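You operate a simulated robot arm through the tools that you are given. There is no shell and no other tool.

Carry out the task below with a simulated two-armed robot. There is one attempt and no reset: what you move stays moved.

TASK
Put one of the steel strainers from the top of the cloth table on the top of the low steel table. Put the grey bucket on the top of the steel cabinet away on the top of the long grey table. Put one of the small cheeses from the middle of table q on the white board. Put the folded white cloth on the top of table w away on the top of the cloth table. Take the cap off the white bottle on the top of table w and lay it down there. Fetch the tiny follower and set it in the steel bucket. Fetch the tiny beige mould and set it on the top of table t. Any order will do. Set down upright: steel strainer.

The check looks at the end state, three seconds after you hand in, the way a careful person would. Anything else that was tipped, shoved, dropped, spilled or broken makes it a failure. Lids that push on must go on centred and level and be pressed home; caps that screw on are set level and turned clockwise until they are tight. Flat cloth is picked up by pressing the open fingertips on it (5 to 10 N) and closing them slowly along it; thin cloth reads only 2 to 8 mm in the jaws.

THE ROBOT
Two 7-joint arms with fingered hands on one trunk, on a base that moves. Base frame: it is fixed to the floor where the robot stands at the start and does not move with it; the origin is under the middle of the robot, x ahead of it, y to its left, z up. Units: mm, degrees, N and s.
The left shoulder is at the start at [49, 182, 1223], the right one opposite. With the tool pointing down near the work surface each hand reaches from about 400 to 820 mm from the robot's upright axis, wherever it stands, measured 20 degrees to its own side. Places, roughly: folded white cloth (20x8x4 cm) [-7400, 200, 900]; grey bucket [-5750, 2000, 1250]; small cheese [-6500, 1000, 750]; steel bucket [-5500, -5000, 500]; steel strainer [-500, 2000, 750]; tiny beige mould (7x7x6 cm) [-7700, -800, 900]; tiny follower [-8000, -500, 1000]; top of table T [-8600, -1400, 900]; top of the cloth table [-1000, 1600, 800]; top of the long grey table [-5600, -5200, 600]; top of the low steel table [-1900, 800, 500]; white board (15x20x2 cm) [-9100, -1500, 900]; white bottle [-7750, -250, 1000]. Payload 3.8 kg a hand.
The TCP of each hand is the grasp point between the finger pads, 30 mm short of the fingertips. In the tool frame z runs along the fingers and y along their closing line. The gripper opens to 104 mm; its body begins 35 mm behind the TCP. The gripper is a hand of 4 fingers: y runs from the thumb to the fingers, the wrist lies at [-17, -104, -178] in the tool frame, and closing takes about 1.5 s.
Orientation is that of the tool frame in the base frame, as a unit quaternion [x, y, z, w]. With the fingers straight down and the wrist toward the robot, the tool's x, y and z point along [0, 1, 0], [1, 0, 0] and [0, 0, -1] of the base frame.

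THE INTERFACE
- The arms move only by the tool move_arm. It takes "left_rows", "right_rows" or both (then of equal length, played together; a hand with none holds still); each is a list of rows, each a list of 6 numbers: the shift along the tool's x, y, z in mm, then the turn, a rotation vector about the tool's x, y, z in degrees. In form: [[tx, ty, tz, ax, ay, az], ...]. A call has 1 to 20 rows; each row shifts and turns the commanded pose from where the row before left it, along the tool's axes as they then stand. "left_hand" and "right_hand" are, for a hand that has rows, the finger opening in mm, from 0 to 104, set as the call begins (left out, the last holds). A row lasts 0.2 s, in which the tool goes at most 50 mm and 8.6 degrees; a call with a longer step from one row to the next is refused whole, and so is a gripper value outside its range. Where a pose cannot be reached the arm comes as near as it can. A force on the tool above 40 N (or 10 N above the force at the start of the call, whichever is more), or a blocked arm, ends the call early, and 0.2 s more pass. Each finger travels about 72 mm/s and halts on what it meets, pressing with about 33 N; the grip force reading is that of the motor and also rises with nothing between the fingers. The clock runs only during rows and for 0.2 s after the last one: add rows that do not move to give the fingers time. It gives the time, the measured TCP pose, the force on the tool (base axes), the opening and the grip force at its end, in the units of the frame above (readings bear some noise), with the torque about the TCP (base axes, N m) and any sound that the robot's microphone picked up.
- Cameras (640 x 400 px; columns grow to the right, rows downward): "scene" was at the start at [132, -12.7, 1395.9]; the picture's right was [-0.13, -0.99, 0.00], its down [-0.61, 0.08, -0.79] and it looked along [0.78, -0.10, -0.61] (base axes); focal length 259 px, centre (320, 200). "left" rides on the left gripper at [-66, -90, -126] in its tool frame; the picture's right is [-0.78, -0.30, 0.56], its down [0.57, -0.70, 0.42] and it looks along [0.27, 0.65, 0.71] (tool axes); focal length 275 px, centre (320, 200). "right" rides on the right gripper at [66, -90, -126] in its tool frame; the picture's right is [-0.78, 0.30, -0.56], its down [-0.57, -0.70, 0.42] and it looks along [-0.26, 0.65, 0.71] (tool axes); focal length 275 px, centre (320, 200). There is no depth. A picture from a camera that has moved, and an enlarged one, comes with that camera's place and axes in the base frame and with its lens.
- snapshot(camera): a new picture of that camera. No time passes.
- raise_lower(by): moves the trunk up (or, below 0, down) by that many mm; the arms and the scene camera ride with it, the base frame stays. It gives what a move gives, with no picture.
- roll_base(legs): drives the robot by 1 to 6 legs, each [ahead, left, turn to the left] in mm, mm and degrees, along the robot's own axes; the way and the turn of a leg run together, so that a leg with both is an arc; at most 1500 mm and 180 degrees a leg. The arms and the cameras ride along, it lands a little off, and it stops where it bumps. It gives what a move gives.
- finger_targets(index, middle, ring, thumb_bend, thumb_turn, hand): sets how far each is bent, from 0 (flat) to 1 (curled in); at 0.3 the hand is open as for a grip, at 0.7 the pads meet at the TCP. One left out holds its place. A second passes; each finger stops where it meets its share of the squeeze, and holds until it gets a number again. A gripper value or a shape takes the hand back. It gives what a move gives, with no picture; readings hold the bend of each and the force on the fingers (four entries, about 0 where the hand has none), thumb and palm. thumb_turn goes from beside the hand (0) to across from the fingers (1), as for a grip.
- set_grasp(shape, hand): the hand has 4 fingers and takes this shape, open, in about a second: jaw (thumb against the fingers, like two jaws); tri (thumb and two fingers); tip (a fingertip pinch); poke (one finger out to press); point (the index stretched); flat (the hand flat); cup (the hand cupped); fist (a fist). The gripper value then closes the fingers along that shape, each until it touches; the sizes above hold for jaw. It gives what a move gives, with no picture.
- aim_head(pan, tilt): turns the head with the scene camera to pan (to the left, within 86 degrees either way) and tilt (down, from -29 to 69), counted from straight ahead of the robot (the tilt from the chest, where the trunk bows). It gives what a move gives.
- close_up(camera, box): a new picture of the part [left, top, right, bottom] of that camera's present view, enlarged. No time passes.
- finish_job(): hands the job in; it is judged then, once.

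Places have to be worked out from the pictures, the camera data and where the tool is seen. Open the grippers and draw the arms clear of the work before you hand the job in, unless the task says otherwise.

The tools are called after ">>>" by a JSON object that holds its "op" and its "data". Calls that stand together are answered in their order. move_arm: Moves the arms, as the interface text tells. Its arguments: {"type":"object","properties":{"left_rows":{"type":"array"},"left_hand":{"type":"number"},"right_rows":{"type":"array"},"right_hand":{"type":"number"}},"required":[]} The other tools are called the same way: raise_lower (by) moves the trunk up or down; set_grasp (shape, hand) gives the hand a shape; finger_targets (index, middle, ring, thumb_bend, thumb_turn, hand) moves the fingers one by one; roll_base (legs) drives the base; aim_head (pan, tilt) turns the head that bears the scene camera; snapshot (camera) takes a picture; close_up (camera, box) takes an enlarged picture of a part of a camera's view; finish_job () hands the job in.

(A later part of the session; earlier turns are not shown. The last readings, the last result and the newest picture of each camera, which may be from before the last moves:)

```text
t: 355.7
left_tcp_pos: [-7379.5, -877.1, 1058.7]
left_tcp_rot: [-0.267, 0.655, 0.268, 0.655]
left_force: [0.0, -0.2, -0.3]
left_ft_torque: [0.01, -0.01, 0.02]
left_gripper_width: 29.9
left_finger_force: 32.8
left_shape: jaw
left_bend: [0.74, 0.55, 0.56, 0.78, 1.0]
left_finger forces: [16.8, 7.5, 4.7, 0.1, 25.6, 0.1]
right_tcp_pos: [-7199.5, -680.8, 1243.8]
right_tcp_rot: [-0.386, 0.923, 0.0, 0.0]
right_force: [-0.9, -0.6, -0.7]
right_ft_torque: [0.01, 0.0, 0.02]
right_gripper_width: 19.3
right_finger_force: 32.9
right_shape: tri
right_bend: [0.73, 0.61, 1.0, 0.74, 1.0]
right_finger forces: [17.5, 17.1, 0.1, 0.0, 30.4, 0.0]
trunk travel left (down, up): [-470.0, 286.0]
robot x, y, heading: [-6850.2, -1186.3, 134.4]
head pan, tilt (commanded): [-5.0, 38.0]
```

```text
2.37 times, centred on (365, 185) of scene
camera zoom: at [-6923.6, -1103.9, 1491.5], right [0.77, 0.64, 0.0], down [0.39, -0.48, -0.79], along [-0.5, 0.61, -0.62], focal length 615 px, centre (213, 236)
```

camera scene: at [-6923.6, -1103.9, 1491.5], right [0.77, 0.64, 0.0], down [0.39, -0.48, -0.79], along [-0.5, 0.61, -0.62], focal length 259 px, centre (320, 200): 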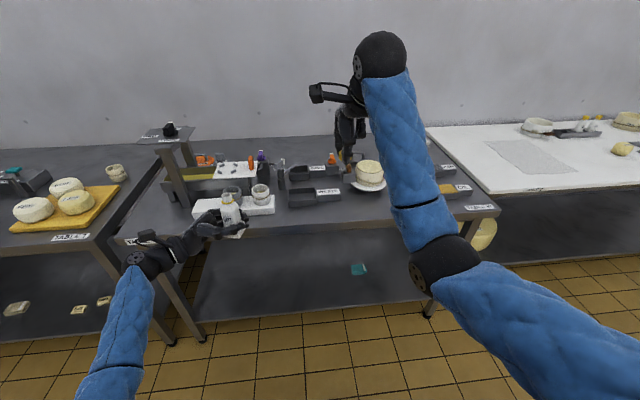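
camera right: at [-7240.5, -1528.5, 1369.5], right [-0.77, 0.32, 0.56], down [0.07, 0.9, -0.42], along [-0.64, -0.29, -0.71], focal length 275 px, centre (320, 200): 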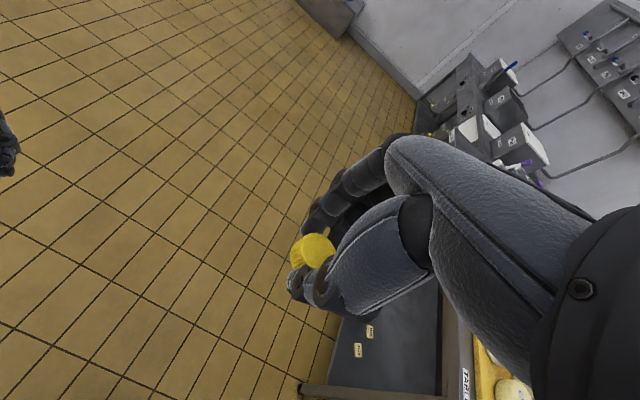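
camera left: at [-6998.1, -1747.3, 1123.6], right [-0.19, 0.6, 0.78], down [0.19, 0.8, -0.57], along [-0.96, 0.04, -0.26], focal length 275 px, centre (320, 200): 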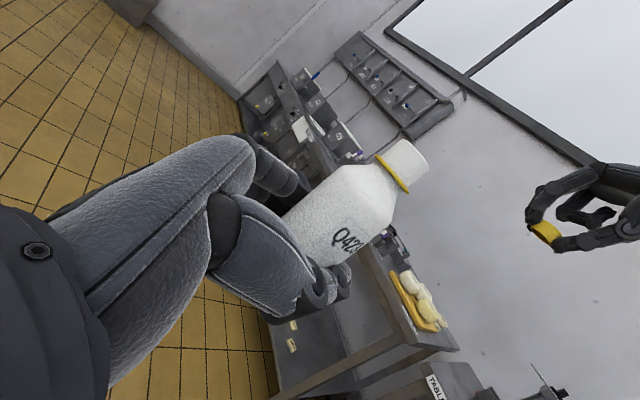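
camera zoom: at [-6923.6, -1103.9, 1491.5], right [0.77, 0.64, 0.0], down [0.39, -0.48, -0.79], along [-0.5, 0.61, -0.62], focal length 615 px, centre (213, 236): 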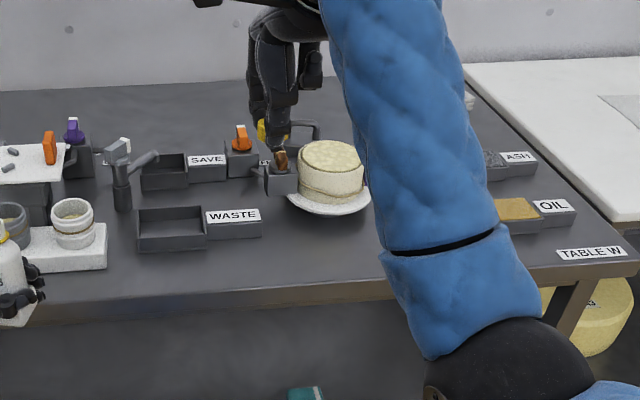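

The clear spot before the cheese plate, near [-7303, -419], will do. I drive in and lower the cap there.

>>> {"op": "roll_base", "data": {"legs": [[255, 0, 0]]}}

>>> {"op": "move_arm", "data": {"right_rows": [[-30, 0, 15, 0, 0, 0], [-30, 0, 30, 0, 0, 0], [-30, 0, 30, 0, 0, 0], [-22, 0, 30, 0, 0, 0], [0, 0, 40, 0, 0, 0], [0, 0, 40, 0, 0, 0], [0, 0, 0, 0, 0, 0]]}}

>>> {"op": "snapshot", "data": {"camera": "scene"}}

>>> {"op": "snapshot", "data": {"camera": "right"}}

```text
t: 357.5
left_tcp_pos: [-7558.9, -691.3, 1057.4]
left_tcp_rot: [-0.266, 0.655, 0.267, 0.655]
left_force: [-0.1, -0.4, -1.8]
left_ft_torque: [0.0, -0.02, -0.01]
left_gripper_width: 29.4
left_finger_force: 32.9
left_shape: jaw
left_bend: [0.74, 0.55, 0.56, 0.78, 1.0]
left_finger forces: [16.7, 7.5, 4.7, 0.0, 25.7, 0.1]
right_tcp_pos: [-7377.6, -496.2, 1244.6]
right_tcp_rot: [-0.385, 0.923, 0.0, 0.001]
right_force: [-1.0, 0.7, -0.3]
right_ft_torque: [-0.07, -0.01, -0.01]
right_gripper_width: 19.2
right_finger_force: 33.0
right_shape: tri
right_bend: [0.73, 0.61, 1.0, 0.74, 1.0]
right_finger forces: [17.5, 17.0, 0.0, 0.0, 30.3, 0.0]
trunk travel left (down, up): [-470.0, 286.0]
robot x, y, heading: [-7025.5, -1002.6, 134.6]
head pan, tilt (commanded): [-5.0, 38.0]
```

```text
t: 359.1
left_tcp_pos: [-7557.5, -692.5, 1058.0]
left_tcp_rot: [-0.266, 0.656, 0.266, 0.655]
left_force: [0.5, 1.0, -1.1]
left_ft_torque: [-0.03, 0.0, 0.02]
left_gripper_width: 29.5
left_finger_force: 32.9
left_shape: jaw
left_bend: [0.74, 0.55, 0.56, 0.78, 1.0]
left_finger forces: [16.8, 7.5, 4.8, 0.0, 25.7, 0.0]
right_tcp_pos: [-7299.7, -418.4, 1061.4]
right_tcp_rot: [-0.384, 0.923, 0.001, 0.001]
right_force: [-0.2, 0.4, 0.4]
right_ft_torque: [0.02, 0.0, 0.0]
right_gripper_width: 19.0
right_finger_force: 33.4
right_shape: tri
right_bend: [0.73, 0.61, 1.0, 0.74, 1.0]
right_finger forces: [17.6, 17.2, 0.0, 0.1, 30.4, 0.0]
trunk travel left (down, up): [-470.0, 286.0]
robot x, y, heading: [-7035.2, -1001.6, 134.5]
head pan, tilt (commanded): [-5.0, 38.0]
```

```text
taken
camera scene: at [-7102.6, -921.3, 1491.5], right [0.77, 0.63, 0.0], down [0.39, -0.48, -0.79], along [-0.5, 0.61, -0.62], focal length 259 px, centre (320, 200)
```

scene: 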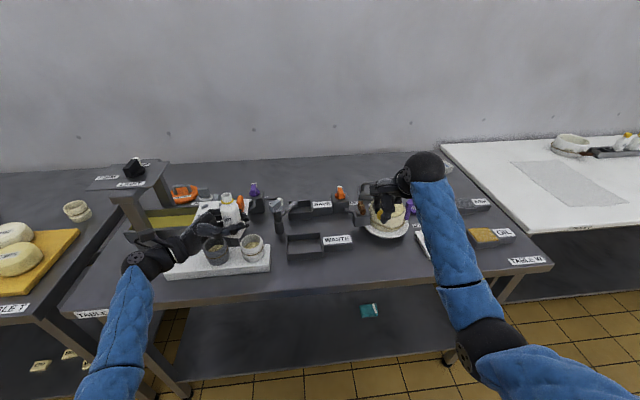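

```text
taken
camera right: at [-7282.9, -529.3, 1186.4], right [0.34, 0.76, 0.56], down [0.9, -0.09, -0.42], along [-0.27, 0.65, -0.71], focal length 275 px, centre (320, 200)
```

right: 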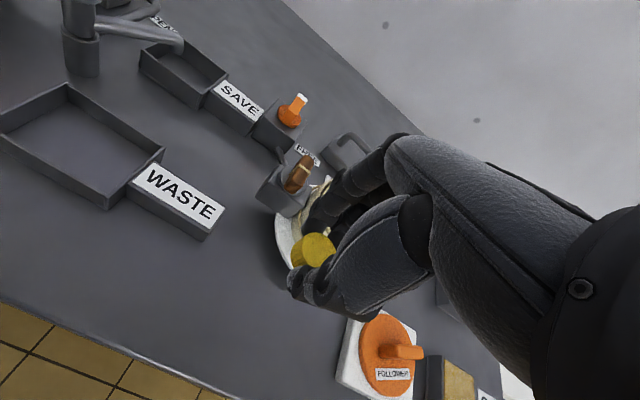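

The spot under the cap is free. I lower it to the table.

>>> {"op": "move_arm", "data": {"right_rows": [[0, 0, 30, 0, 0, 0], [0, 0, 40, 0, 0, 0], [0, 0, 40, 0, 0, 0], [0, 0, 30, 0, 0, 0], [0, 0, 15, 0, 0, 0], [0, 0, 0, 0, 0, 0]]}}

>>> {"op": "snapshot", "data": {"camera": "right"}}

```text
t: 360.5
left_tcp_pos: [-7558.3, -692.2, 1058.4]
left_tcp_rot: [-0.267, 0.655, 0.267, 0.654]
left_force: [0.1, 0.1, -1.2]
left_ft_torque: [0.01, 0.01, 0.0]
left_gripper_width: 29.4
left_finger_force: 32.9
left_shape: jaw
left_bend: [0.74, 0.55, 0.56, 0.78, 1.0]
left_finger forces: [16.7, 7.5, 4.6, 0.1, 25.7, 0.1]
right_tcp_pos: [-7298.3, -417.3, 904.1]
right_tcp_rot: [-0.385, 0.923, 0.0, 0.001]
right_force: [0.5, 0.3, -0.5]
right_ft_torque: [-0.01, 0.03, -0.03]
right_gripper_width: 19.1
right_finger_force: 33.0
right_shape: tri
right_bend: [0.73, 0.61, 1.0, 0.74, 1.0]
right_finger forces: [17.6, 17.4, 0.0, 0.1, 30.4, 0.0]
trunk travel left (down, up): [-470.0, 286.0]
robot x, y, heading: [-7027.4, -1005.0, 134.3]
head pan, tilt (commanded): [-5.0, 38.0]
```

```text
taken
camera right: at [-7280.9, -529.0, 1029.3], right [0.33, 0.76, 0.56], down [0.9, -0.09, -0.42], along [-0.27, 0.65, -0.71], focal length 275 px, centre (320, 200)
```

right: 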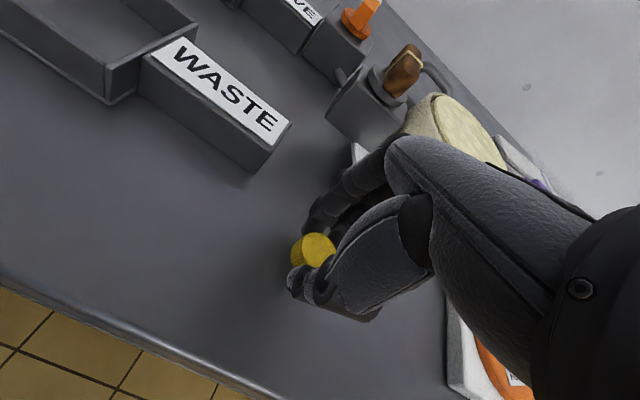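

Nearly down; slow steps until contact.

>>> {"op": "move_arm", "data": {"right_rows": [[0, 0, 5, 0, 0, 0], [0, 0, 4, 0, 0, 0], [0, 0, 3, 0, 0, 0], [0, 0, 3, 0, 0, 0], [0, 0, 3, 0, 0, 0], [0, 0, 0, 0, 0, 0]]}}

>>> {"op": "snapshot", "data": {"camera": "right"}}

```text
t: 361.9
left_tcp_pos: [-7557.3, -694.4, 1060.0]
left_tcp_rot: [-0.265, 0.656, 0.267, 0.655]
left_force: [0.7, -0.4, -1.0]
left_ft_torque: [-0.01, -0.01, 0.01]
left_gripper_width: 29.5
left_finger_force: 33.5
left_shape: jaw
left_bend: [0.74, 0.55, 0.56, 0.78, 1.0]
left_finger forces: [16.7, 7.6, 4.7, 0.1, 25.6, 0.0]
right_tcp_pos: [-7300.6, -416.8, 891.7]
right_tcp_rot: [-0.384, 0.923, 0.006, -0.002]
right_force: [3.4, -2.6, 30.2]
right_ft_torque: [-0.67, -0.48, 0.04]
right_gripper_width: 19.3
right_finger_force: 33.1
right_shape: tri
right_bend: [0.73, 0.61, 1.0, 0.75, 1.0]
right_finger forces: [18.3, 19.4, 0.0, 0.0, 62.9, 0.0]
trunk travel left (down, up): [-470.0, 286.0]
robot x, y, heading: [-7029.1, -1005.5, 134.3]
head pan, tilt (commanded): [-5.0, 38.0]
```

```text
taken
camera right: at [-7281.4, -529.2, 1015.8], right [0.34, 0.75, 0.56], down [0.9, -0.08, -0.43], along [-0.28, 0.65, -0.71], focal length 275 px, centre (320, 200)
```

right: 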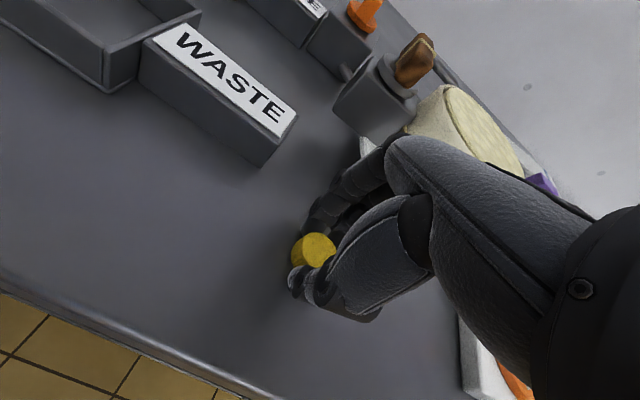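

Fingertips reached the table (W top ≈860). I ease up 4 mm and open to lay the cap down.

>>> {"op": "move_arm", "data": {"right_rows": [[0, 0, -3, 0, 0, 0], [0, 0, -3, 0, 0, 0], [0, 0, 0, 0, 0, 0]]}}

>>> {"op": "move_arm", "data": {"right_rows": [[0, 0, 0, 0, 0, 0], [0, 0, 0, 0, 0, 0], [0, 0, 0, 0, 0, 0], [0, 0, 0, 0, 0, 0]], "right_hand": 45}}

>>> {"op": "snapshot", "data": {"camera": "right"}}

```text
t: 362.7
left_tcp_pos: [-7558.2, -692.8, 1058.9]
left_tcp_rot: [-0.266, 0.656, 0.267, 0.654]
left_force: [-0.3, 0.5, -1.4]
left_ft_torque: [0.02, 0.02, 0.01]
left_gripper_width: 29.3
left_finger_force: 32.7
left_shape: jaw
left_bend: [0.74, 0.55, 0.56, 0.78, 1.0]
left_finger forces: [16.7, 7.6, 4.7, 0.1, 25.6, 0.0]
right_tcp_pos: [-7298.5, -418.0, 891.3]
right_tcp_rot: [-0.385, 0.923, -0.001, 0.002]
right_force: [-1.8, 2.6, 9.1]
right_ft_torque: [0.09, 0.2, -0.06]
right_gripper_width: 19.5
right_finger_force: 33.1
right_shape: tri
right_bend: [0.73, 0.61, 1.0, 0.75, 1.0]
right_finger forces: [23.9, 19.5, 0.0, 0.0, 33.7, 0.0]
trunk travel left (down, up): [-470.0, 286.0]
robot x, y, heading: [-7027.7, -1003.9, 134.2]
head pan, tilt (commanded): [-5.0, 38.0]
```

```text
t: 363.7
left_tcp_pos: [-7558.8, -692.1, 1057.7]
left_tcp_rot: [-0.266, 0.655, 0.267, 0.655]
left_force: [1.6, -0.7, -1.7]
left_ft_torque: [-0.01, -0.01, 0.01]
left_gripper_width: 29.6
left_finger_force: 33.0
left_shape: jaw
left_bend: [0.74, 0.55, 0.56, 0.78, 1.0]
left_finger forces: [16.6, 7.5, 4.6, 0.1, 25.7, 0.0]
right_tcp_pos: [-7298.3, -417.6, 890.8]
right_tcp_rot: [-0.385, 0.923, 0.0, 0.001]
right_force: [-0.3, 0.0, 0.1]
right_ft_torque: [-0.02, -0.03, 0.01]
right_gripper_width: 44.7
right_finger_force: 0.0
right_shape: tri
right_bend: [0.74, 0.47, 0.99, 0.71, 1.0]
right_finger forces: [0.1, 0.0, 0.0, 0.0, 0.1, 0.0]
trunk travel left (down, up): [-470.0, 286.0]
robot x, y, heading: [-7025.7, -1005.0, 134.4]
head pan, tilt (commanded): [-5.0, 38.0]
```

```text
taken
camera right: at [-7281.9, -528.8, 1016.8], right [0.33, 0.76, 0.56], down [0.9, -0.09, -0.42], along [-0.27, 0.64, -0.71], focal length 275 px, centre (320, 200)
```

right: 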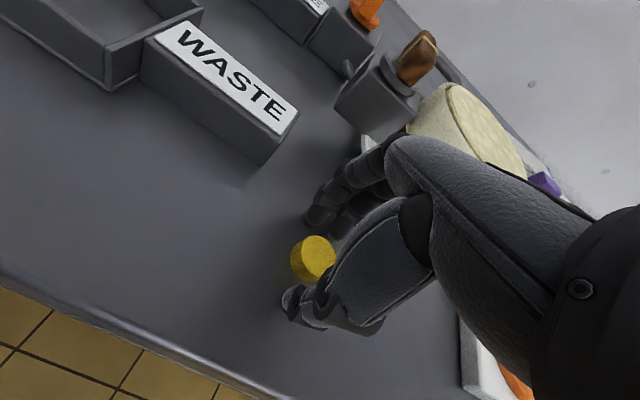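

The cap stands on the table. I open wide and lift the hand away carefully.

>>> {"op": "move_arm", "data": {"right_rows": [[0, 0, 0, 0, 0, 0], [0, 0, 0, 0, 0, 0], [0, 0, -10, 0, 0, 0], [0, 0, -20, 0, 0, 0], [0, 0, -40, 0, 0, 0], [0, 0, -45, 0, 0, 0], [0, 0, -45, 0, 0, 0], [0, 0, -45, 0, 0, 0]], "right_hand": 80}}

>>> {"op": "snapshot", "data": {"camera": "right"}}

>>> {"op": "snapshot", "data": {"camera": "scene"}}

```text
t: 365.5
left_tcp_pos: [-7558.2, -692.8, 1057.8]
left_tcp_rot: [-0.265, 0.655, 0.267, 0.655]
left_force: [1.0, -0.5, -0.9]
left_ft_torque: [-0.03, -0.01, -0.03]
left_gripper_width: 29.4
left_finger_force: 33.1
left_shape: jaw
left_bend: [0.74, 0.55, 0.56, 0.78, 1.0]
left_finger forces: [16.5, 7.4, 4.6, 0.1, 25.7, 0.0]
right_tcp_pos: [-7299.3, -419.9, 1099.2]
right_tcp_rot: [-0.385, 0.923, 0.001, 0.001]
right_force: [-0.6, -0.1, -0.1]
right_ft_torque: [-0.01, -0.04, 0.02]
right_gripper_width: 79.9
right_finger_force: 0.1
right_shape: tri
right_bend: [0.27, 0.35, 0.99, 0.5, 0.98]
right_finger forces: [0.0, 0.0, 0.1, 0.1, 0.1, 0.0]
trunk travel left (down, up): [-470.0, 286.0]
robot x, y, heading: [-7026.7, -1003.2, 134.2]
head pan, tilt (commanded): [-5.0, 38.0]
```

```text
taken
camera right: at [-7282.4, -530.9, 1224.3], right [0.33, 0.76, 0.56], down [0.9, -0.09, -0.42], along [-0.27, 0.64, -0.71], focal length 275 px, centre (320, 200)
```

right: 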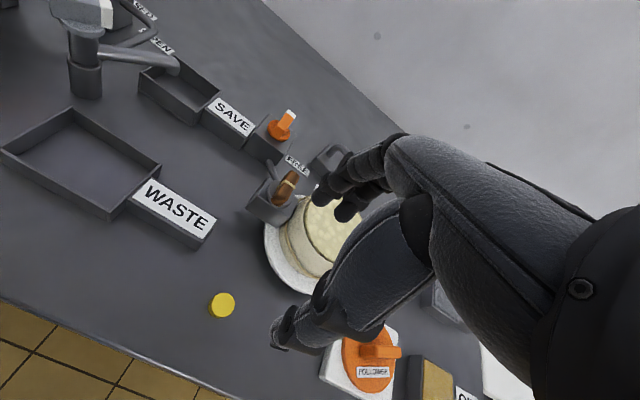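

```text
taken
camera scene: at [-7102.6, -921.2, 1491.5], right [0.77, 0.63, 0.0], down [0.39, -0.48, -0.79], along [-0.5, 0.61, -0.62], focal length 259 px, centre (320, 200)
```

scene: 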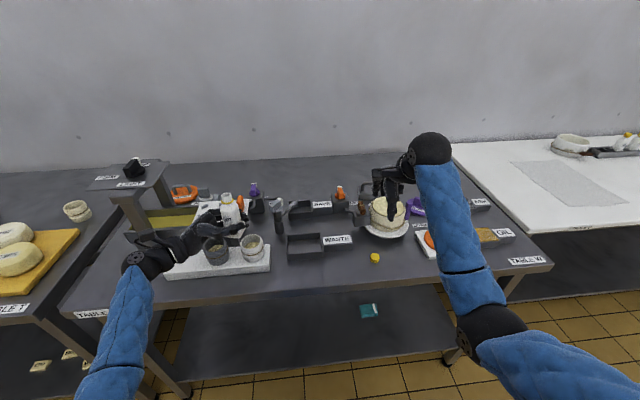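

The cap lies on table W. Now the hand-over: I bring the bottle to the middle with the left hand and the right hand above it.

>>> {"op": "move_arm", "data": {"left_rows": [[0, 0, 0, 0, 0, 0], [0, 0, 0, 0, 0, 0], [0, 0, 0, 0, 0, 0], [0, 0, 20, 0, 0, 0], [0, 0, 30, 0, 0, 0], [0, 0, 30, 0, 0, 0], [0, 0, 30, 0, 0, 0], [0, 0, 30, 0, 0, 0], [0, 0, 10, 0, 0, 0], [0, 0, 0, 0, 0, 0]], "right_rows": [[0, 0, -40, 0, 0, 0], [0, 0, -45, 0, 0, 0], [0, 0, -45, 0, 0, 0], [30, 0, 0, 0, 0, 0], [40, -2, 0, 0, 0, 0], [40, -2, 0, 0, 0, 0], [40, -2, 0, 0, 0, 0], [40, -2, 0, 0, 0, 0], [36, -1, 0, 0, 0, 0], [0, 0, 0, 0, 0, 0]]}}

>>> {"op": "snapshot", "data": {"camera": "right"}}

>>> {"op": "snapshot", "data": {"camera": "scene"}}

```text
t: 367.7
left_tcp_pos: [-7452.5, -587.0, 1057.9]
left_tcp_rot: [-0.267, 0.655, 0.267, 0.654]
left_force: [-0.3, 0.7, -1.6]
left_ft_torque: [-0.01, 0.0, 0.01]
left_gripper_width: 29.6
left_finger_force: 32.8
left_shape: jaw
left_bend: [0.74, 0.55, 0.56, 0.78, 1.0]
left_finger forces: [16.6, 7.5, 4.8, 0.0, 25.9, 0.0]
right_tcp_pos: [-7453.3, -582.9, 1227.1]
right_tcp_rot: [-0.385, 0.923, 0.001, 0.0]
right_force: [-0.2, 0.2, -0.2]
right_ft_torque: [0.04, 0.01, 0.05]
right_gripper_width: 80.1
right_finger_force: 0.1
right_shape: tri
right_bend: [0.27, 0.35, 0.99, 0.5, 0.98]
right_finger forces: [0.0, 0.1, 0.0, 0.0, 0.0, 0.0]
trunk travel left (down, up): [-470.0, 286.0]
robot x, y, heading: [-7025.9, -1004.3, 134.2]
head pan, tilt (commanded): [-5.0, 38.0]
```

```text
taken
camera right: at [-7435.8, -694.1, 1352.2], right [0.34, 0.76, 0.56], down [0.9, -0.09, -0.43], along [-0.27, 0.65, -0.71], focal length 275 px, centre (320, 200)
```

right: 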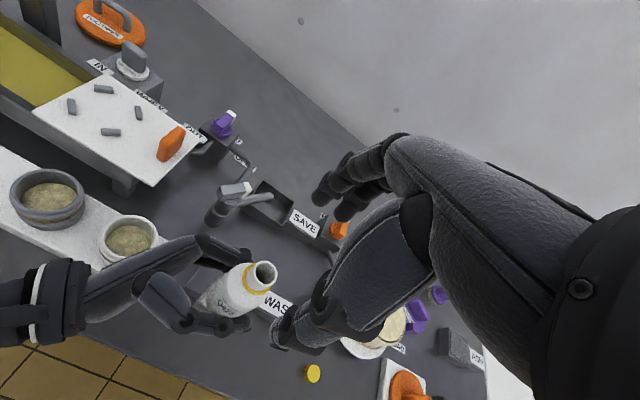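

```text
taken
camera scene: at [-7101.9, -920.4, 1491.4], right [0.77, 0.63, 0.0], down [0.39, -0.48, -0.79], along [-0.5, 0.61, -0.62], focal length 259 px, centre (320, 200)
```

scene: 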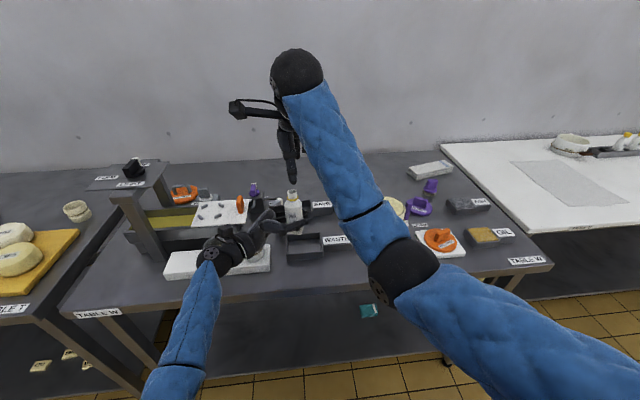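

Aligned within 5 mm over the bottle's mouth. I lower the right hand so its fingertips flank the neck.

>>> {"op": "move_arm", "data": {"right_rows": [[4, 4, 20, 0, 0, 0], [0, 0, 30, 0, 0, 0], [0, 0, 25, 0, 0, 0], [0, 0, 10, 0, 0, 0], [0, 0, 0, 0, 0, 0]]}}

>>> {"op": "snapshot", "data": {"camera": "right"}}

>>> {"op": "snapshot", "data": {"camera": "left"}}

```text
t: 368.9
left_tcp_pos: [-7452.6, -588.1, 1057.4]
left_tcp_rot: [-0.266, 0.655, 0.267, 0.655]
left_force: [0.3, 0.6, -0.7]
left_ft_torque: [-0.01, 0.03, 0.03]
left_gripper_width: 29.6
left_finger_force: 32.6
left_shape: jaw
left_bend: [0.74, 0.55, 0.56, 0.78, 1.0]
left_finger forces: [16.6, 7.6, 4.7, 0.1, 25.9, 0.0]
right_tcp_pos: [-7458.4, -584.6, 1142.1]
right_tcp_rot: [-0.385, 0.923, -0.001, 0.0]
right_force: [1.3, 0.0, -1.2]
right_ft_torque: [0.01, 0.01, 0.03]
right_gripper_width: 79.8
right_finger_force: 0.1
right_shape: tri
right_bend: [0.27, 0.35, 0.99, 0.5, 0.98]
right_finger forces: [0.0, 0.1, 0.0, 0.0, 0.0, 0.1]
trunk travel left (down, up): [-470.0, 286.0]
robot x, y, heading: [-7026.8, -1004.3, 134.5]
head pan, tilt (commanded): [-5.0, 38.0]
```

```text
taken
camera right: at [-7441.1, -695.0, 1267.3], right [0.34, 0.76, 0.56], down [0.9, -0.09, -0.42], along [-0.27, 0.65, -0.71], focal length 275 px, centre (320, 200)
```

right: 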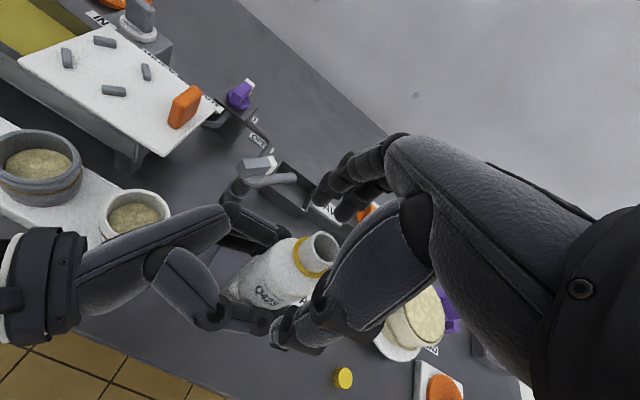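

```text
taken
camera left: at [-7479.1, -738.9, 1122.6], right [0.61, 0.18, 0.78], down [0.79, -0.2, -0.57], along [0.06, 0.96, -0.26], focal length 275 px, centre (320, 200)
```

left: 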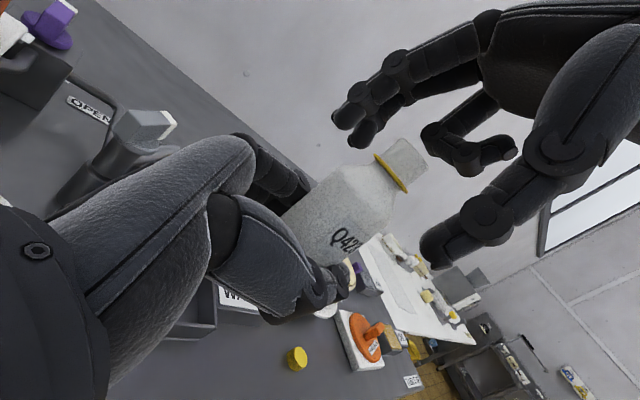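

The neck is between the right thumb and fingers. I close the right hand on it.

>>> {"op": "move_arm", "data": {"right_rows": [[0, 0, 0, 0, 0, 0], [0, 0, 0, 0, 0, 0], [0, 0, 0, 0, 0, 0], [0, 0, 0, 0, 0, 0], [0, 0, 0, 0, 0, 0], [0, 0, 0, 0, 0, 0], [0, 0, 0, 0, 0, 0]], "right_hand": 5}}

>>> {"op": "snapshot", "data": {"camera": "left"}}

```text
t: 370.5
left_tcp_pos: [-7452.5, -587.6, 1056.4]
left_tcp_rot: [-0.267, 0.655, 0.266, 0.655]
left_force: [-2.5, 2.3, -6.1]
left_ft_torque: [-0.18, -0.04, 0.0]
left_gripper_width: 29.3
left_finger_force: 33.4
left_shape: jaw
left_bend: [0.74, 0.55, 0.56, 0.78, 1.0]
left_finger forces: [19.6, 8.0, 4.2, 0.0, 26.8, 0.0]
right_tcp_pos: [-7459.1, -583.4, 1143.0]
right_tcp_rot: [-0.385, 0.923, 0.001, 0.0]
right_force: [2.4, -2.4, 5.4]
right_ft_torque: [-0.01, -0.17, 0.04]
right_gripper_width: 13.0
right_finger_force: 33.0
right_shape: tri
right_bend: [0.72, 0.66, 1.0, 0.74, 1.0]
right_finger forces: [15.6, 14.7, 0.0, 0.0, 27.4, 0.0]
trunk travel left (down, up): [-470.0, 286.0]
robot x, y, heading: [-7031.4, -1003.3, 134.5]
head pan, tilt (commanded): [-5.0, 38.0]
```

```text
taken
camera left: at [-7479.0, -738.9, 1122.2], right [0.61, 0.18, 0.78], down [0.79, -0.21, -0.57], along [0.06, 0.96, -0.27], focal length 275 px, centre (320, 200)
```

left: 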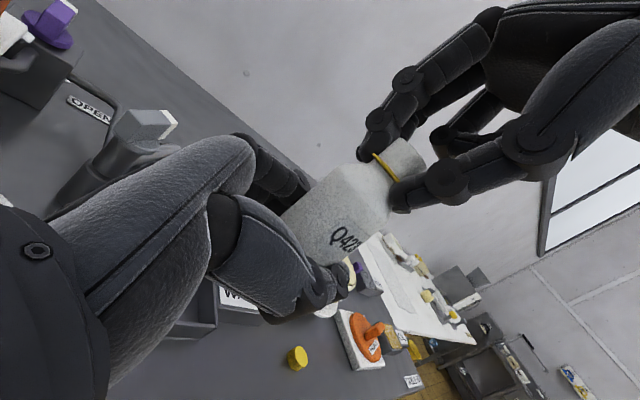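

The right hand holds the neck. I open the left hand and draw it back to the left.

>>> {"op": "move_arm", "data": {"left_rows": [[0, 0, 0, 0, 0, 0], [0, 0, 0, 0, 0, 0], [0, 0, 0, 0, 0, 0], [0, 0, 0, 0, 0, 0], [0, 0, 0, 0, 0, 0], [0, 0, 0, 0, 0, 0]], "left_hand": 104}}

>>> {"op": "move_arm", "data": {"left_rows": [[0, 0, -15, 0, 0, 0], [0, 0, -30, 0, 0, 0], [0, 0, -40, 0, 0, 0], [0, 0, -45, 0, 0, 0], [0, 0, -45, 0, 0, 0], [0, 0, -30, 0, 0, 0], [0, 0, 0, 0, 0, 0]]}}

>>> {"op": "snapshot", "data": {"camera": "right"}}

>>> {"op": "snapshot", "data": {"camera": "left"}}

```text
t: 371.9
left_tcp_pos: [-7451.7, -587.9, 1058.3]
left_tcp_rot: [-0.267, 0.655, 0.268, 0.655]
left_force: [-0.6, -0.5, -0.5]
left_ft_torque: [-0.01, 0.04, -0.01]
left_gripper_width: 103.3
left_finger_force: 0.1
left_shape: jaw
left_bend: [0.3, 0.3, 0.3, 0.3, 0.97]
left_finger forces: [0.0, 0.0, 0.0, 0.0, 0.0, 0.1]
right_tcp_pos: [-7460.4, -584.3, 1143.1]
right_tcp_rot: [-0.385, 0.923, 0.0, 0.0]
right_force: [0.5, 0.0, 0.7]
right_ft_torque: [0.01, 0.03, 0.02]
right_gripper_width: 12.2
right_finger_force: 33.1
right_shape: tri
right_bend: [0.72, 0.72, 1.0, 0.74, 1.0]
right_finger forces: [17.8, 16.0, 0.0, 0.1, 28.6, 0.0]
trunk travel left (down, up): [-470.0, 286.0]
robot x, y, heading: [-7026.5, -999.8, 134.5]
head pan, tilt (commanded): [-5.0, 38.0]
```

```text
t: 373.5
left_tcp_pos: [-7596.5, -729.4, 1057.3]
left_tcp_rot: [-0.267, 0.655, 0.267, 0.655]
left_force: [0.7, 0.0, -0.3]
left_ft_torque: [0.0, 0.02, -0.01]
left_gripper_width: 103.7
left_finger_force: 0.1
left_shape: jaw
left_bend: [0.3, 0.3, 0.3, 0.3, 0.97]
left_finger forces: [0.1, 0.1, 0.0, 0.1, 0.1, 0.1]
right_tcp_pos: [-7459.5, -583.6, 1142.1]
right_tcp_rot: [-0.385, 0.923, 0.0, 0.0]
right_force: [-0.5, -0.3, 0.7]
right_ft_torque: [0.03, -0.03, -0.01]
right_gripper_width: 12.4
right_finger_force: 33.5
right_shape: tri
right_bend: [0.72, 0.72, 1.0, 0.74, 1.0]
right_finger forces: [17.8, 16.1, 0.0, 0.0, 28.6, 0.0]
trunk travel left (down, up): [-470.0, 286.0]
robot x, y, heading: [-7027.4, -1005.8, 134.7]
head pan, tilt (commanded): [-5.0, 38.0]
```

```text
taken
camera right: at [-7440.9, -694.7, 1267.6], right [0.34, 0.76, 0.56], down [0.9, -0.09, -0.42], along [-0.27, 0.64, -0.71], focal length 275 px, centre (320, 200)
```

right: 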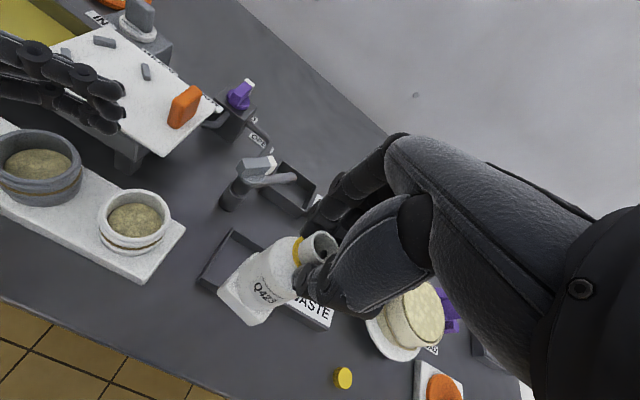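

```text
taken
camera left: at [-7623.6, -881.3, 1122.2], right [0.61, 0.18, 0.78], down [0.79, -0.2, -0.57], along [0.06, 0.96, -0.26], focal length 275 px, centre (320, 200)
```

left: 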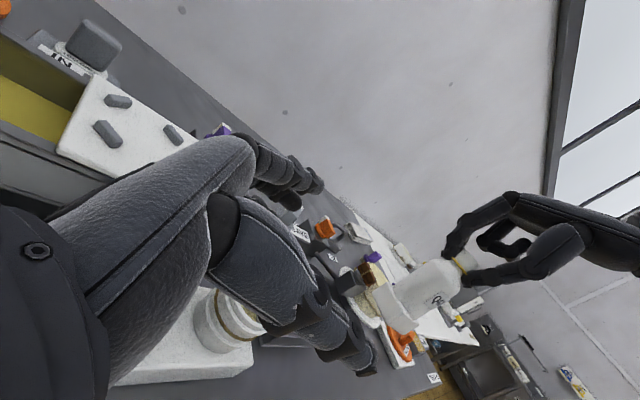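

The bottle hangs upright from the right hand. I raise the left hand, shift the right hand outward, then turn left 25° and move in to set the bottle back on its old place.

>>> {"op": "move_arm", "data": {"left_rows": [[-30, 0, 0, 0, 0, 0], [-40, 0, 0, 0, 0, 0], [-40, 0, 0, 0, 0, 0], [0, 0, 0, 0, 0, 0], [0, 0, 0, 0, 0, 0], [0, 0, 0, 0, 0, 0], [0, 0, 0, 0, 0, 0], [0, 0, 0, 0, 0, 0]], "right_rows": [[-20, -5, 0, 0, 0, 0], [-40, -8, 0, 0, 0, 0], [-45, -8, 0, 0, 0, 0], [-45, -8, 0, 0, 0, 0], [-45, -8, 0, 0, 0, 0], [-45, -8, 0, 0, 0, 0], [-40, -8, 0, 0, 0, 0], [-20, -5, 0, 0, 0, 0]]}}

>>> {"op": "roll_base", "data": {"legs": [[0, 0, 25], [100, 10, 0]]}}

>>> {"op": "aim_head", "data": {"pan": -30, "tilt": 42}}

>>> {"op": "snapshot", "data": {"camera": "scene"}}

```text
t: 375.3
left_tcp_pos: [-7597.3, -730.9, 1168.5]
left_tcp_rot: [-0.266, 0.655, 0.267, 0.655]
left_force: [-0.9, -0.3, 0.4]
left_ft_torque: [0.01, -0.02, 0.02]
left_gripper_width: 103.5
left_finger_force: 0.0
left_shape: jaw
left_bend: [0.3, 0.3, 0.3, 0.3, 0.97]
left_finger forces: [0.0, 0.0, 0.0, 0.1, 0.0, 0.1]
right_tcp_pos: [-7204.4, -412.2, 1143.1]
right_tcp_rot: [-0.385, 0.923, 0.0, -0.001]
right_force: [-0.6, 0.6, -0.2]
right_ft_torque: [0.01, -0.01, -0.01]
right_gripper_width: 12.4
right_finger_force: 33.0
right_shape: tri
right_bend: [0.72, 0.72, 1.0, 0.74, 1.0]
right_finger forces: [18.2, 16.2, 0.0, 0.0, 28.9, 0.0]
trunk travel left (down, up): [-470.0, 286.0]
robot x, y, heading: [-7027.5, -1004.8, 134.5]
head pan, tilt (commanded): [-5.0, 38.0]
```

```text
t: 377.8
left_tcp_pos: [-7756.0, -972.7, 1168.5]
left_tcp_rot: [-0.403, 0.581, 0.403, 0.581]
left_force: [0.0, 0.3, -0.9]
left_ft_torque: [0.01, -0.01, -0.02]
left_gripper_width: 103.6
left_finger_force: 0.1
left_shape: jaw
left_bend: [0.3, 0.3, 0.3, 0.3, 0.97]
left_finger forces: [0.1, 0.0, 0.0, 0.0, 0.1, 0.1]
right_tcp_pos: [-7536.8, -518.5, 1141.8]
right_tcp_rot: [-0.576, 0.817, -0.001, 0.0]
right_force: [-0.2, -0.3, -2.1]
right_ft_torque: [-0.02, -0.01, 0.0]
right_gripper_width: 12.2
right_finger_force: 32.8
right_shape: tri
right_bend: [0.72, 0.72, 1.0, 0.74, 1.0]
right_finger forces: [18.3, 16.4, 0.0, 0.1, 29.1, 0.1]
trunk travel left (down, up): [-470.0, 286.0]
robot x, y, heading: [-7125.8, -982.4, 159.7]
head pan, tilt (commanded): [-5.0, 38.0]
```

```text
t: 378.6
left_tcp_pos: [-7754.9, -971.8, 1169.4]
left_tcp_rot: [-0.401, 0.582, 0.403, 0.581]
left_force: [0.1, 0.0, 0.0]
left_ft_torque: [0.01, -0.01, -0.01]
left_gripper_width: 103.7
left_finger_force: 0.0
left_shape: jaw
left_bend: [0.3, 0.3, 0.3, 0.3, 0.97]
left_finger forces: [0.1, 0.0, 0.1, 0.0, 0.0, 0.0]
right_tcp_pos: [-7534.5, -516.2, 1143.0]
right_tcp_rot: [-0.576, 0.817, 0.0, -0.001]
right_force: [-0.8, 0.7, -1.5]
right_ft_torque: [0.01, -0.01, 0.02]
right_gripper_width: 12.4
right_finger_force: 32.6
right_shape: tri
right_bend: [0.72, 0.72, 1.0, 0.74, 1.0]
right_finger forces: [18.3, 16.3, 0.0, 0.1, 29.3, 0.1]
trunk travel left (down, up): [-470.0, 286.0]
robot x, y, heading: [-7123.4, -982.0, 159.4]
head pan, tilt (commanded): [-30.0, 42.0]
```

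```text
taken
camera scene: at [-7202.4, -907.4, 1485.5], right [0.77, 0.64, 0.0], down [0.43, -0.52, -0.74], along [-0.47, 0.57, -0.67], focal length 259 px, centre (320, 200)
```

scene: 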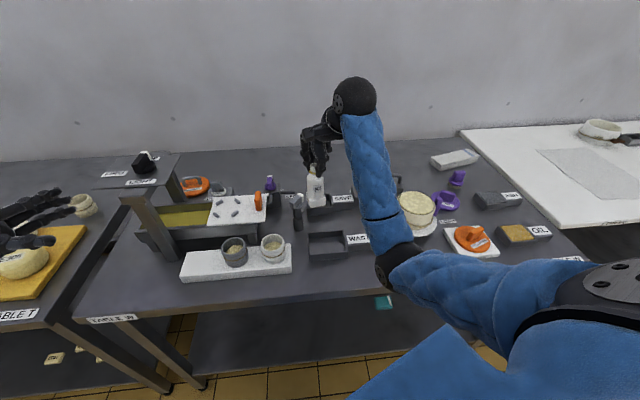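

I move the base in the last 105 mm, then carry the bottle over its old place.

>>> {"op": "roll_base", "data": {"legs": [[92, -42, 0]]}}

>>> {"op": "move_arm", "data": {"right_rows": [[-20, 15, 0, 0, 0, 0], [-34, 25, 0, 0, 0, 0], [-34, 25, 0, 0, 0, 0], [-34, 25, 0, 0, 0, 0], [-34, 24, 0, 0, 0, 0], [0, 0, 0, 0, 0, 0]]}}

>>> {"op": "snapshot", "data": {"camera": "scene"}}

>>> {"op": "snapshot", "data": {"camera": "right"}}

```text
t: 379.8
left_tcp_pos: [-7825.7, -904.8, 1168.5]
left_tcp_rot: [-0.403, 0.581, 0.403, 0.581]
left_force: [0.1, -0.1, -0.7]
left_ft_torque: [-0.01, -0.01, 0.0]
left_gripper_width: 103.6
left_finger_force: 0.1
left_shape: jaw
left_bend: [0.3, 0.3, 0.3, 0.3, 0.97]
left_finger forces: [0.1, 0.1, 0.1, 0.0, 0.0, 0.0]
right_tcp_pos: [-7607.4, -448.6, 1142.9]
right_tcp_rot: [-0.577, 0.817, 0.0, 0.001]
right_force: [0.2, 1.8, -0.9]
right_ft_torque: [0.03, 0.01, 0.0]
right_gripper_width: 12.5
right_finger_force: 33.1
right_shape: tri
right_bend: [0.72, 0.72, 1.0, 0.74, 1.0]
right_finger forces: [18.3, 16.4, 0.0, 0.0, 29.1, 0.0]
trunk travel left (down, up): [-470.0, 286.0]
robot x, y, heading: [-7196.2, -914.6, 159.3]
head pan, tilt (commanded): [-30.0, 42.0]
```

```text
t: 381.2
left_tcp_pos: [-7825.2, -905.6, 1168.1]
left_tcp_rot: [-0.402, 0.582, 0.404, 0.58]
left_force: [-0.6, 0.3, 0.2]
left_ft_torque: [0.0, -0.01, -0.02]
left_gripper_width: 103.8
left_finger_force: 0.2
left_shape: jaw
left_bend: [0.3, 0.3, 0.3, 0.3, 0.97]
left_finger forces: [0.0, 0.0, 0.0, 0.0, 0.1, 0.1]
right_tcp_pos: [-7662.1, -266.5, 1144.0]
right_tcp_rot: [-0.577, 0.817, 0.002, 0.001]
right_force: [0.9, 0.1, -1.6]
right_ft_torque: [0.0, 0.01, -0.01]
right_gripper_width: 12.3
right_finger_force: 33.0
right_shape: tri
right_bend: [0.72, 0.72, 1.0, 0.74, 1.0]
right_finger forces: [18.6, 17.0, 0.1, 0.0, 29.5, 0.0]
trunk travel left (down, up): [-470.0, 286.0]
robot x, y, heading: [-7194.7, -911.4, 159.2]
head pan, tilt (commanded): [-30.0, 42.0]
```

```text
taken
camera scene: at [-7272.2, -838.7, 1485.5], right [0.77, 0.64, 0.0], down [0.43, -0.52, -0.74], along [-0.47, 0.57, -0.67], focal length 259 px, centre (320, 200)
```

scene: 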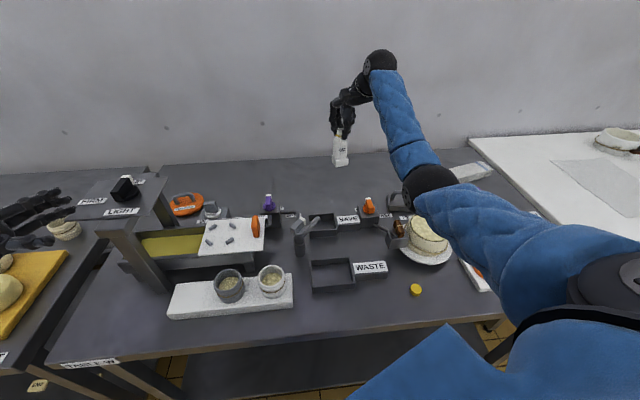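

```text
taken
camera right: at [-7600.2, -359.0, 1270.1], right [-0.02, 0.83, 0.56], down [0.85, 0.31, -0.42], along [-0.52, 0.47, -0.71], focal length 275 px, centre (320, 200)
```

right: 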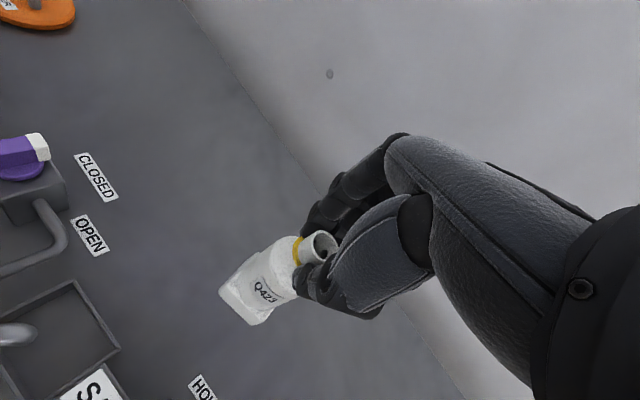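

Right over the old spot (within 10 mm). I lower the bottle toward the table.

>>> {"op": "move_arm", "data": {"right_rows": [[-4, 2.5, 20, 0, 0, 0], [-4, 2.5, 35, 0, 0, 0], [0, 0, 40, 0, 0, 0], [0, 0, 35, 0, 0, 0], [0, 0, 15, 0, 0, 0], [0, 0, 0, 0, 0, 0]]}}

>>> {"op": "snapshot", "data": {"camera": "right"}}

>>> {"op": "close_up", "data": {"camera": "scene", "box": [260, 90, 500, 240]}}

```text
t: 382.6
left_tcp_pos: [-7824.3, -904.1, 1168.9]
left_tcp_rot: [-0.402, 0.582, 0.403, 0.581]
left_force: [-0.1, -0.1, 0.0]
left_ft_torque: [-0.01, -0.01, 0.0]
left_gripper_width: 103.5
left_finger_force: 0.1
left_shape: jaw
left_bend: [0.3, 0.3, 0.3, 0.3, 0.97]
left_finger forces: [0.0, 0.0, 0.0, 0.0, 0.2, 0.0]
right_tcp_pos: [-7662.3, -255.0, 998.3]
right_tcp_rot: [-0.577, 0.817, 0.0, -0.001]
right_force: [0.3, 0.5, -1.9]
right_ft_torque: [-0.01, 0.01, 0.0]
right_gripper_width: 12.3
right_finger_force: 33.1
right_shape: tri
right_bend: [0.72, 0.72, 1.0, 0.74, 1.0]
right_finger forces: [19.0, 17.0, 0.0, 0.1, 29.7, 0.0]
trunk travel left (down, up): [-470.0, 286.0]
robot x, y, heading: [-7196.2, -910.2, 159.6]
head pan, tilt (commanded): [-30.0, 42.0]
```

```text
taken
camera right: at [-7599.9, -348.2, 1123.3], right [-0.02, 0.83, 0.56], down [0.85, 0.31, -0.42], along [-0.52, 0.47, -0.71], focal length 275 px, centre (320, 200)
```

right: 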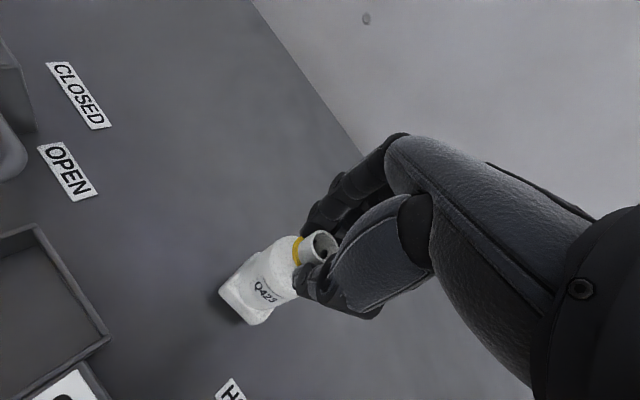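

```text
2.67 times, centred on (380, 165) of scene
camera zoom: at [-7272.2, -838.3, 1485.5], right [0.77, 0.64, 0.0], down [0.43, -0.52, -0.74], along [-0.47, 0.57, -0.67], focal length 692 px, centre (160, 293)
```

zoom: 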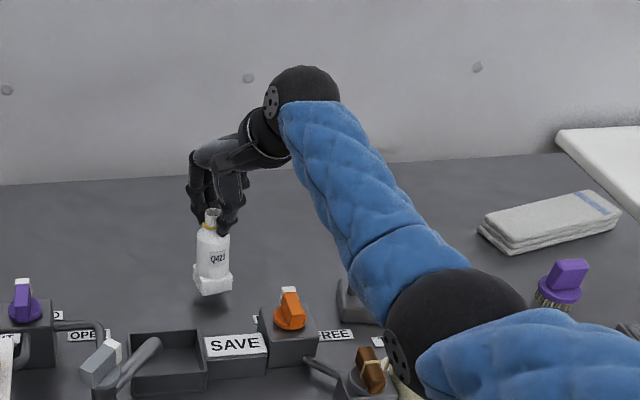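

Almost down; slow steps to contact.

>>> {"op": "move_arm", "data": {"right_rows": [[0, 0, 5, 0, 0, 0], [0, 0, 4, 0, 0, 0], [0, 0, 3, 0, 0, 0], [0, 0, 3, 0, 0, 0], [0, 0, 0, 0, 0, 0]]}}

>>> {"op": "move_arm", "data": {"right_rows": [[0, 0, 2, 0, 0, 0], [0, 0, 2, 0, 0, 0], [0, 0, 2, 0, 0, 0], [0, 0, 0, 0, 0, 0]]}}

>>> {"op": "snapshot", "data": {"camera": "right"}}

```text
t: 383.8
left_tcp_pos: [-7824.2, -904.7, 1168.8]
left_tcp_rot: [-0.402, 0.582, 0.403, 0.581]
left_force: [1.1, -1.2, 0.3]
left_ft_torque: [-0.02, 0.01, 0.01]
left_gripper_width: 103.9
left_finger_force: 0.1
left_shape: jaw
left_bend: [0.3, 0.3, 0.3, 0.3, 0.97]
left_finger forces: [0.0, 0.0, 0.0, 0.1, 0.0, 0.1]
right_tcp_pos: [-7662.1, -255.2, 982.7]
right_tcp_rot: [-0.577, 0.817, -0.001, -0.001]
right_force: [-0.3, 0.7, -1.0]
right_ft_torque: [-0.02, 0.02, 0.02]
right_gripper_width: 12.1
right_finger_force: 33.1
right_shape: tri
right_bend: [0.72, 0.72, 1.0, 0.74, 1.0]
right_finger forces: [19.0, 17.1, 0.1, 0.0, 29.8, 0.0]
trunk travel left (down, up): [-470.0, 286.0]
robot x, y, heading: [-7193.2, -913.1, 159.6]
head pan, tilt (commanded): [-30.0, 42.0]
```

```text
t: 384.8
left_tcp_pos: [-7824.2, -906.6, 1169.9]
left_tcp_rot: [-0.402, 0.582, 0.403, 0.581]
left_force: [0.1, 0.9, 0.0]
left_ft_torque: [0.03, -0.04, 0.01]
left_gripper_width: 103.6
left_finger_force: 0.1
left_shape: jaw
left_bend: [0.3, 0.3, 0.3, 0.3, 0.97]
left_finger forces: [0.0, 0.1, 0.0, 0.0, 0.0, 0.0]
right_tcp_pos: [-7662.7, -255.4, 980.5]
right_tcp_rot: [-0.576, 0.817, 0.003, 0.0]
right_force: [2.5, 0.8, 9.9]
right_ft_torque: [0.0, -0.06, -0.02]
right_gripper_width: 12.1
right_finger_force: 32.6
right_shape: tri
right_bend: [0.72, 0.72, 1.0, 0.74, 1.0]
right_finger forces: [18.3, 20.6, 0.0, 0.0, 34.1, 0.0]
trunk travel left (down, up): [-470.0, 286.0]
robot x, y, heading: [-7193.0, -912.2, 159.6]
head pan, tilt (commanded): [-30.0, 42.0]
```

```text
taken
camera right: at [-7599.7, -348.3, 1104.8], right [-0.02, 0.83, 0.56], down [0.85, 0.31, -0.43], along [-0.53, 0.47, -0.71], focal length 275 px, centre (320, 200)
```

right: 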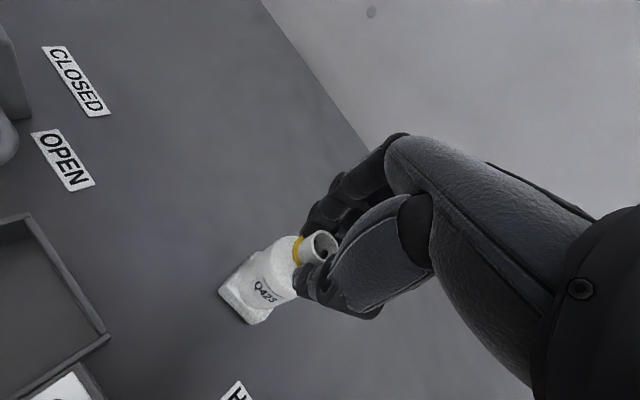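

The bottle stands (10 N contact). I relax a millimetre and open the hand gradually, then lift off.

>>> {"op": "move_arm", "data": {"right_rows": [[0, 0, -1, 0, 0, 0], [0, 0, 0, 0, 0, 0], [0, 0, 0, 0, 0, 0]], "right_hand": 35}}

>>> {"op": "move_arm", "data": {"right_rows": [[0, 0, 0, 0, 0, 0], [0, 0, 0, 0, 0, 0], [0, 0, 0, 0, 0, 0], [0, 0, -10, 0, 0, 0], [0, 0, -20, 0, 0, 0], [0, 0, -40, 0, 0, 0], [0, 0, -40, 0, 0, 0], [0, 0, -40, 0, 0, 0]], "right_hand": 90}}

>>> {"op": "snapshot", "data": {"camera": "right"}}

>>> {"op": "close_up", "data": {"camera": "scene", "box": [260, 90, 500, 240]}}

```text
t: 385.6
left_tcp_pos: [-7824.2, -905.6, 1170.7]
left_tcp_rot: [-0.403, 0.581, 0.404, 0.58]
left_force: [-0.2, 0.4, -1.0]
left_ft_torque: [0.01, -0.01, -0.01]
left_gripper_width: 103.5
left_finger_force: 0.1
left_shape: jaw
left_bend: [0.3, 0.3, 0.3, 0.3, 0.97]
left_finger forces: [0.0, 0.1, 0.1, 0.0, 0.0, 0.0]
right_tcp_pos: [-7662.6, -253.3, 980.1]
right_tcp_rot: [-0.576, 0.817, 0.002, -0.001]
right_force: [1.1, 2.8, 10.6]
right_ft_torque: [0.15, 0.05, -0.07]
right_gripper_width: 34.5
right_finger_force: 0.0
right_shape: tri
right_bend: [0.74, 0.55, 0.99, 0.73, 1.0]
right_finger forces: [0.2, 12.8, 0.0, 0.0, 0.0, 0.0]
trunk travel left (down, up): [-470.0, 286.0]
robot x, y, heading: [-7193.9, -910.7, 159.5]
head pan, tilt (commanded): [-30.0, 42.0]
```

```text
t: 387.4
left_tcp_pos: [-7824.3, -905.1, 1168.7]
left_tcp_rot: [-0.403, 0.581, 0.404, 0.581]
left_force: [0.9, -0.6, -0.1]
left_ft_torque: [-0.02, -0.03, 0.02]
left_gripper_width: 103.5
left_finger_force: 0.1
left_shape: jaw
left_bend: [0.3, 0.3, 0.3, 0.3, 0.97]
left_finger forces: [0.0, 0.0, 0.1, 0.0, 0.1, 0.0]
right_tcp_pos: [-7662.7, -253.7, 1129.4]
right_tcp_rot: [-0.576, 0.817, 0.0, 0.001]
right_force: [0.1, 0.2, 0.5]
right_ft_torque: [-0.01, 0.0, 0.01]
right_gripper_width: 89.6
right_finger_force: 0.1
right_shape: tri
right_bend: [0.28, 0.33, 0.99, 0.37, 0.98]
right_finger forces: [0.0, 0.0, 0.0, 0.1, 0.0, 0.0]
trunk travel left (down, up): [-470.0, 286.0]
robot x, y, heading: [-7192.1, -911.5, 159.5]
head pan, tilt (commanded): [-30.0, 42.0]
```

```text
taken
camera right: at [-7599.8, -347.3, 1255.0], right [-0.02, 0.83, 0.56], down [0.85, 0.31, -0.42], along [-0.52, 0.47, -0.71], focal length 275 px, centre (320, 200)
```

right: 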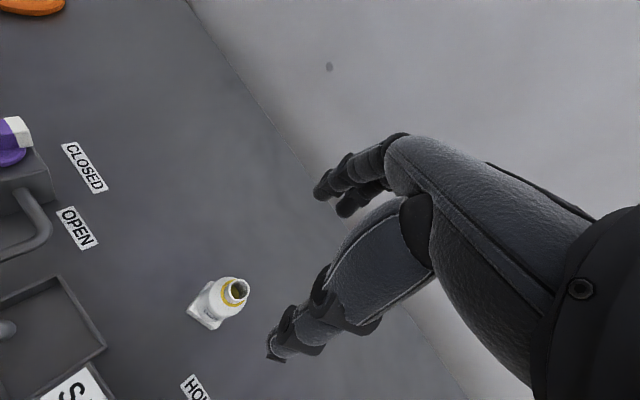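

```text
2.67 times, centred on (380, 165) of scene
camera zoom: at [-7271.9, -838.9, 1485.6], right [0.77, 0.64, 0.0], down [0.43, -0.52, -0.74], along [-0.47, 0.57, -0.67], focal length 692 px, centre (160, 293)
```

zoom: 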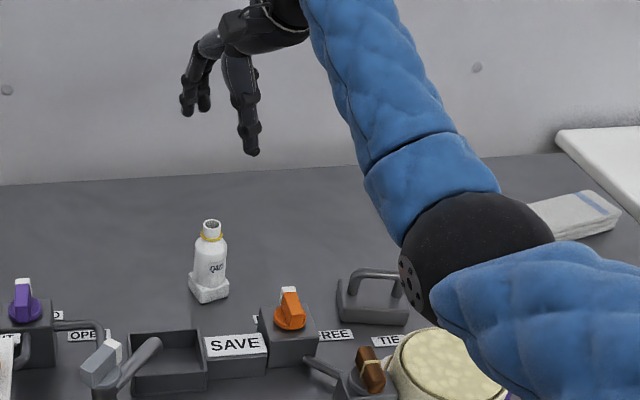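

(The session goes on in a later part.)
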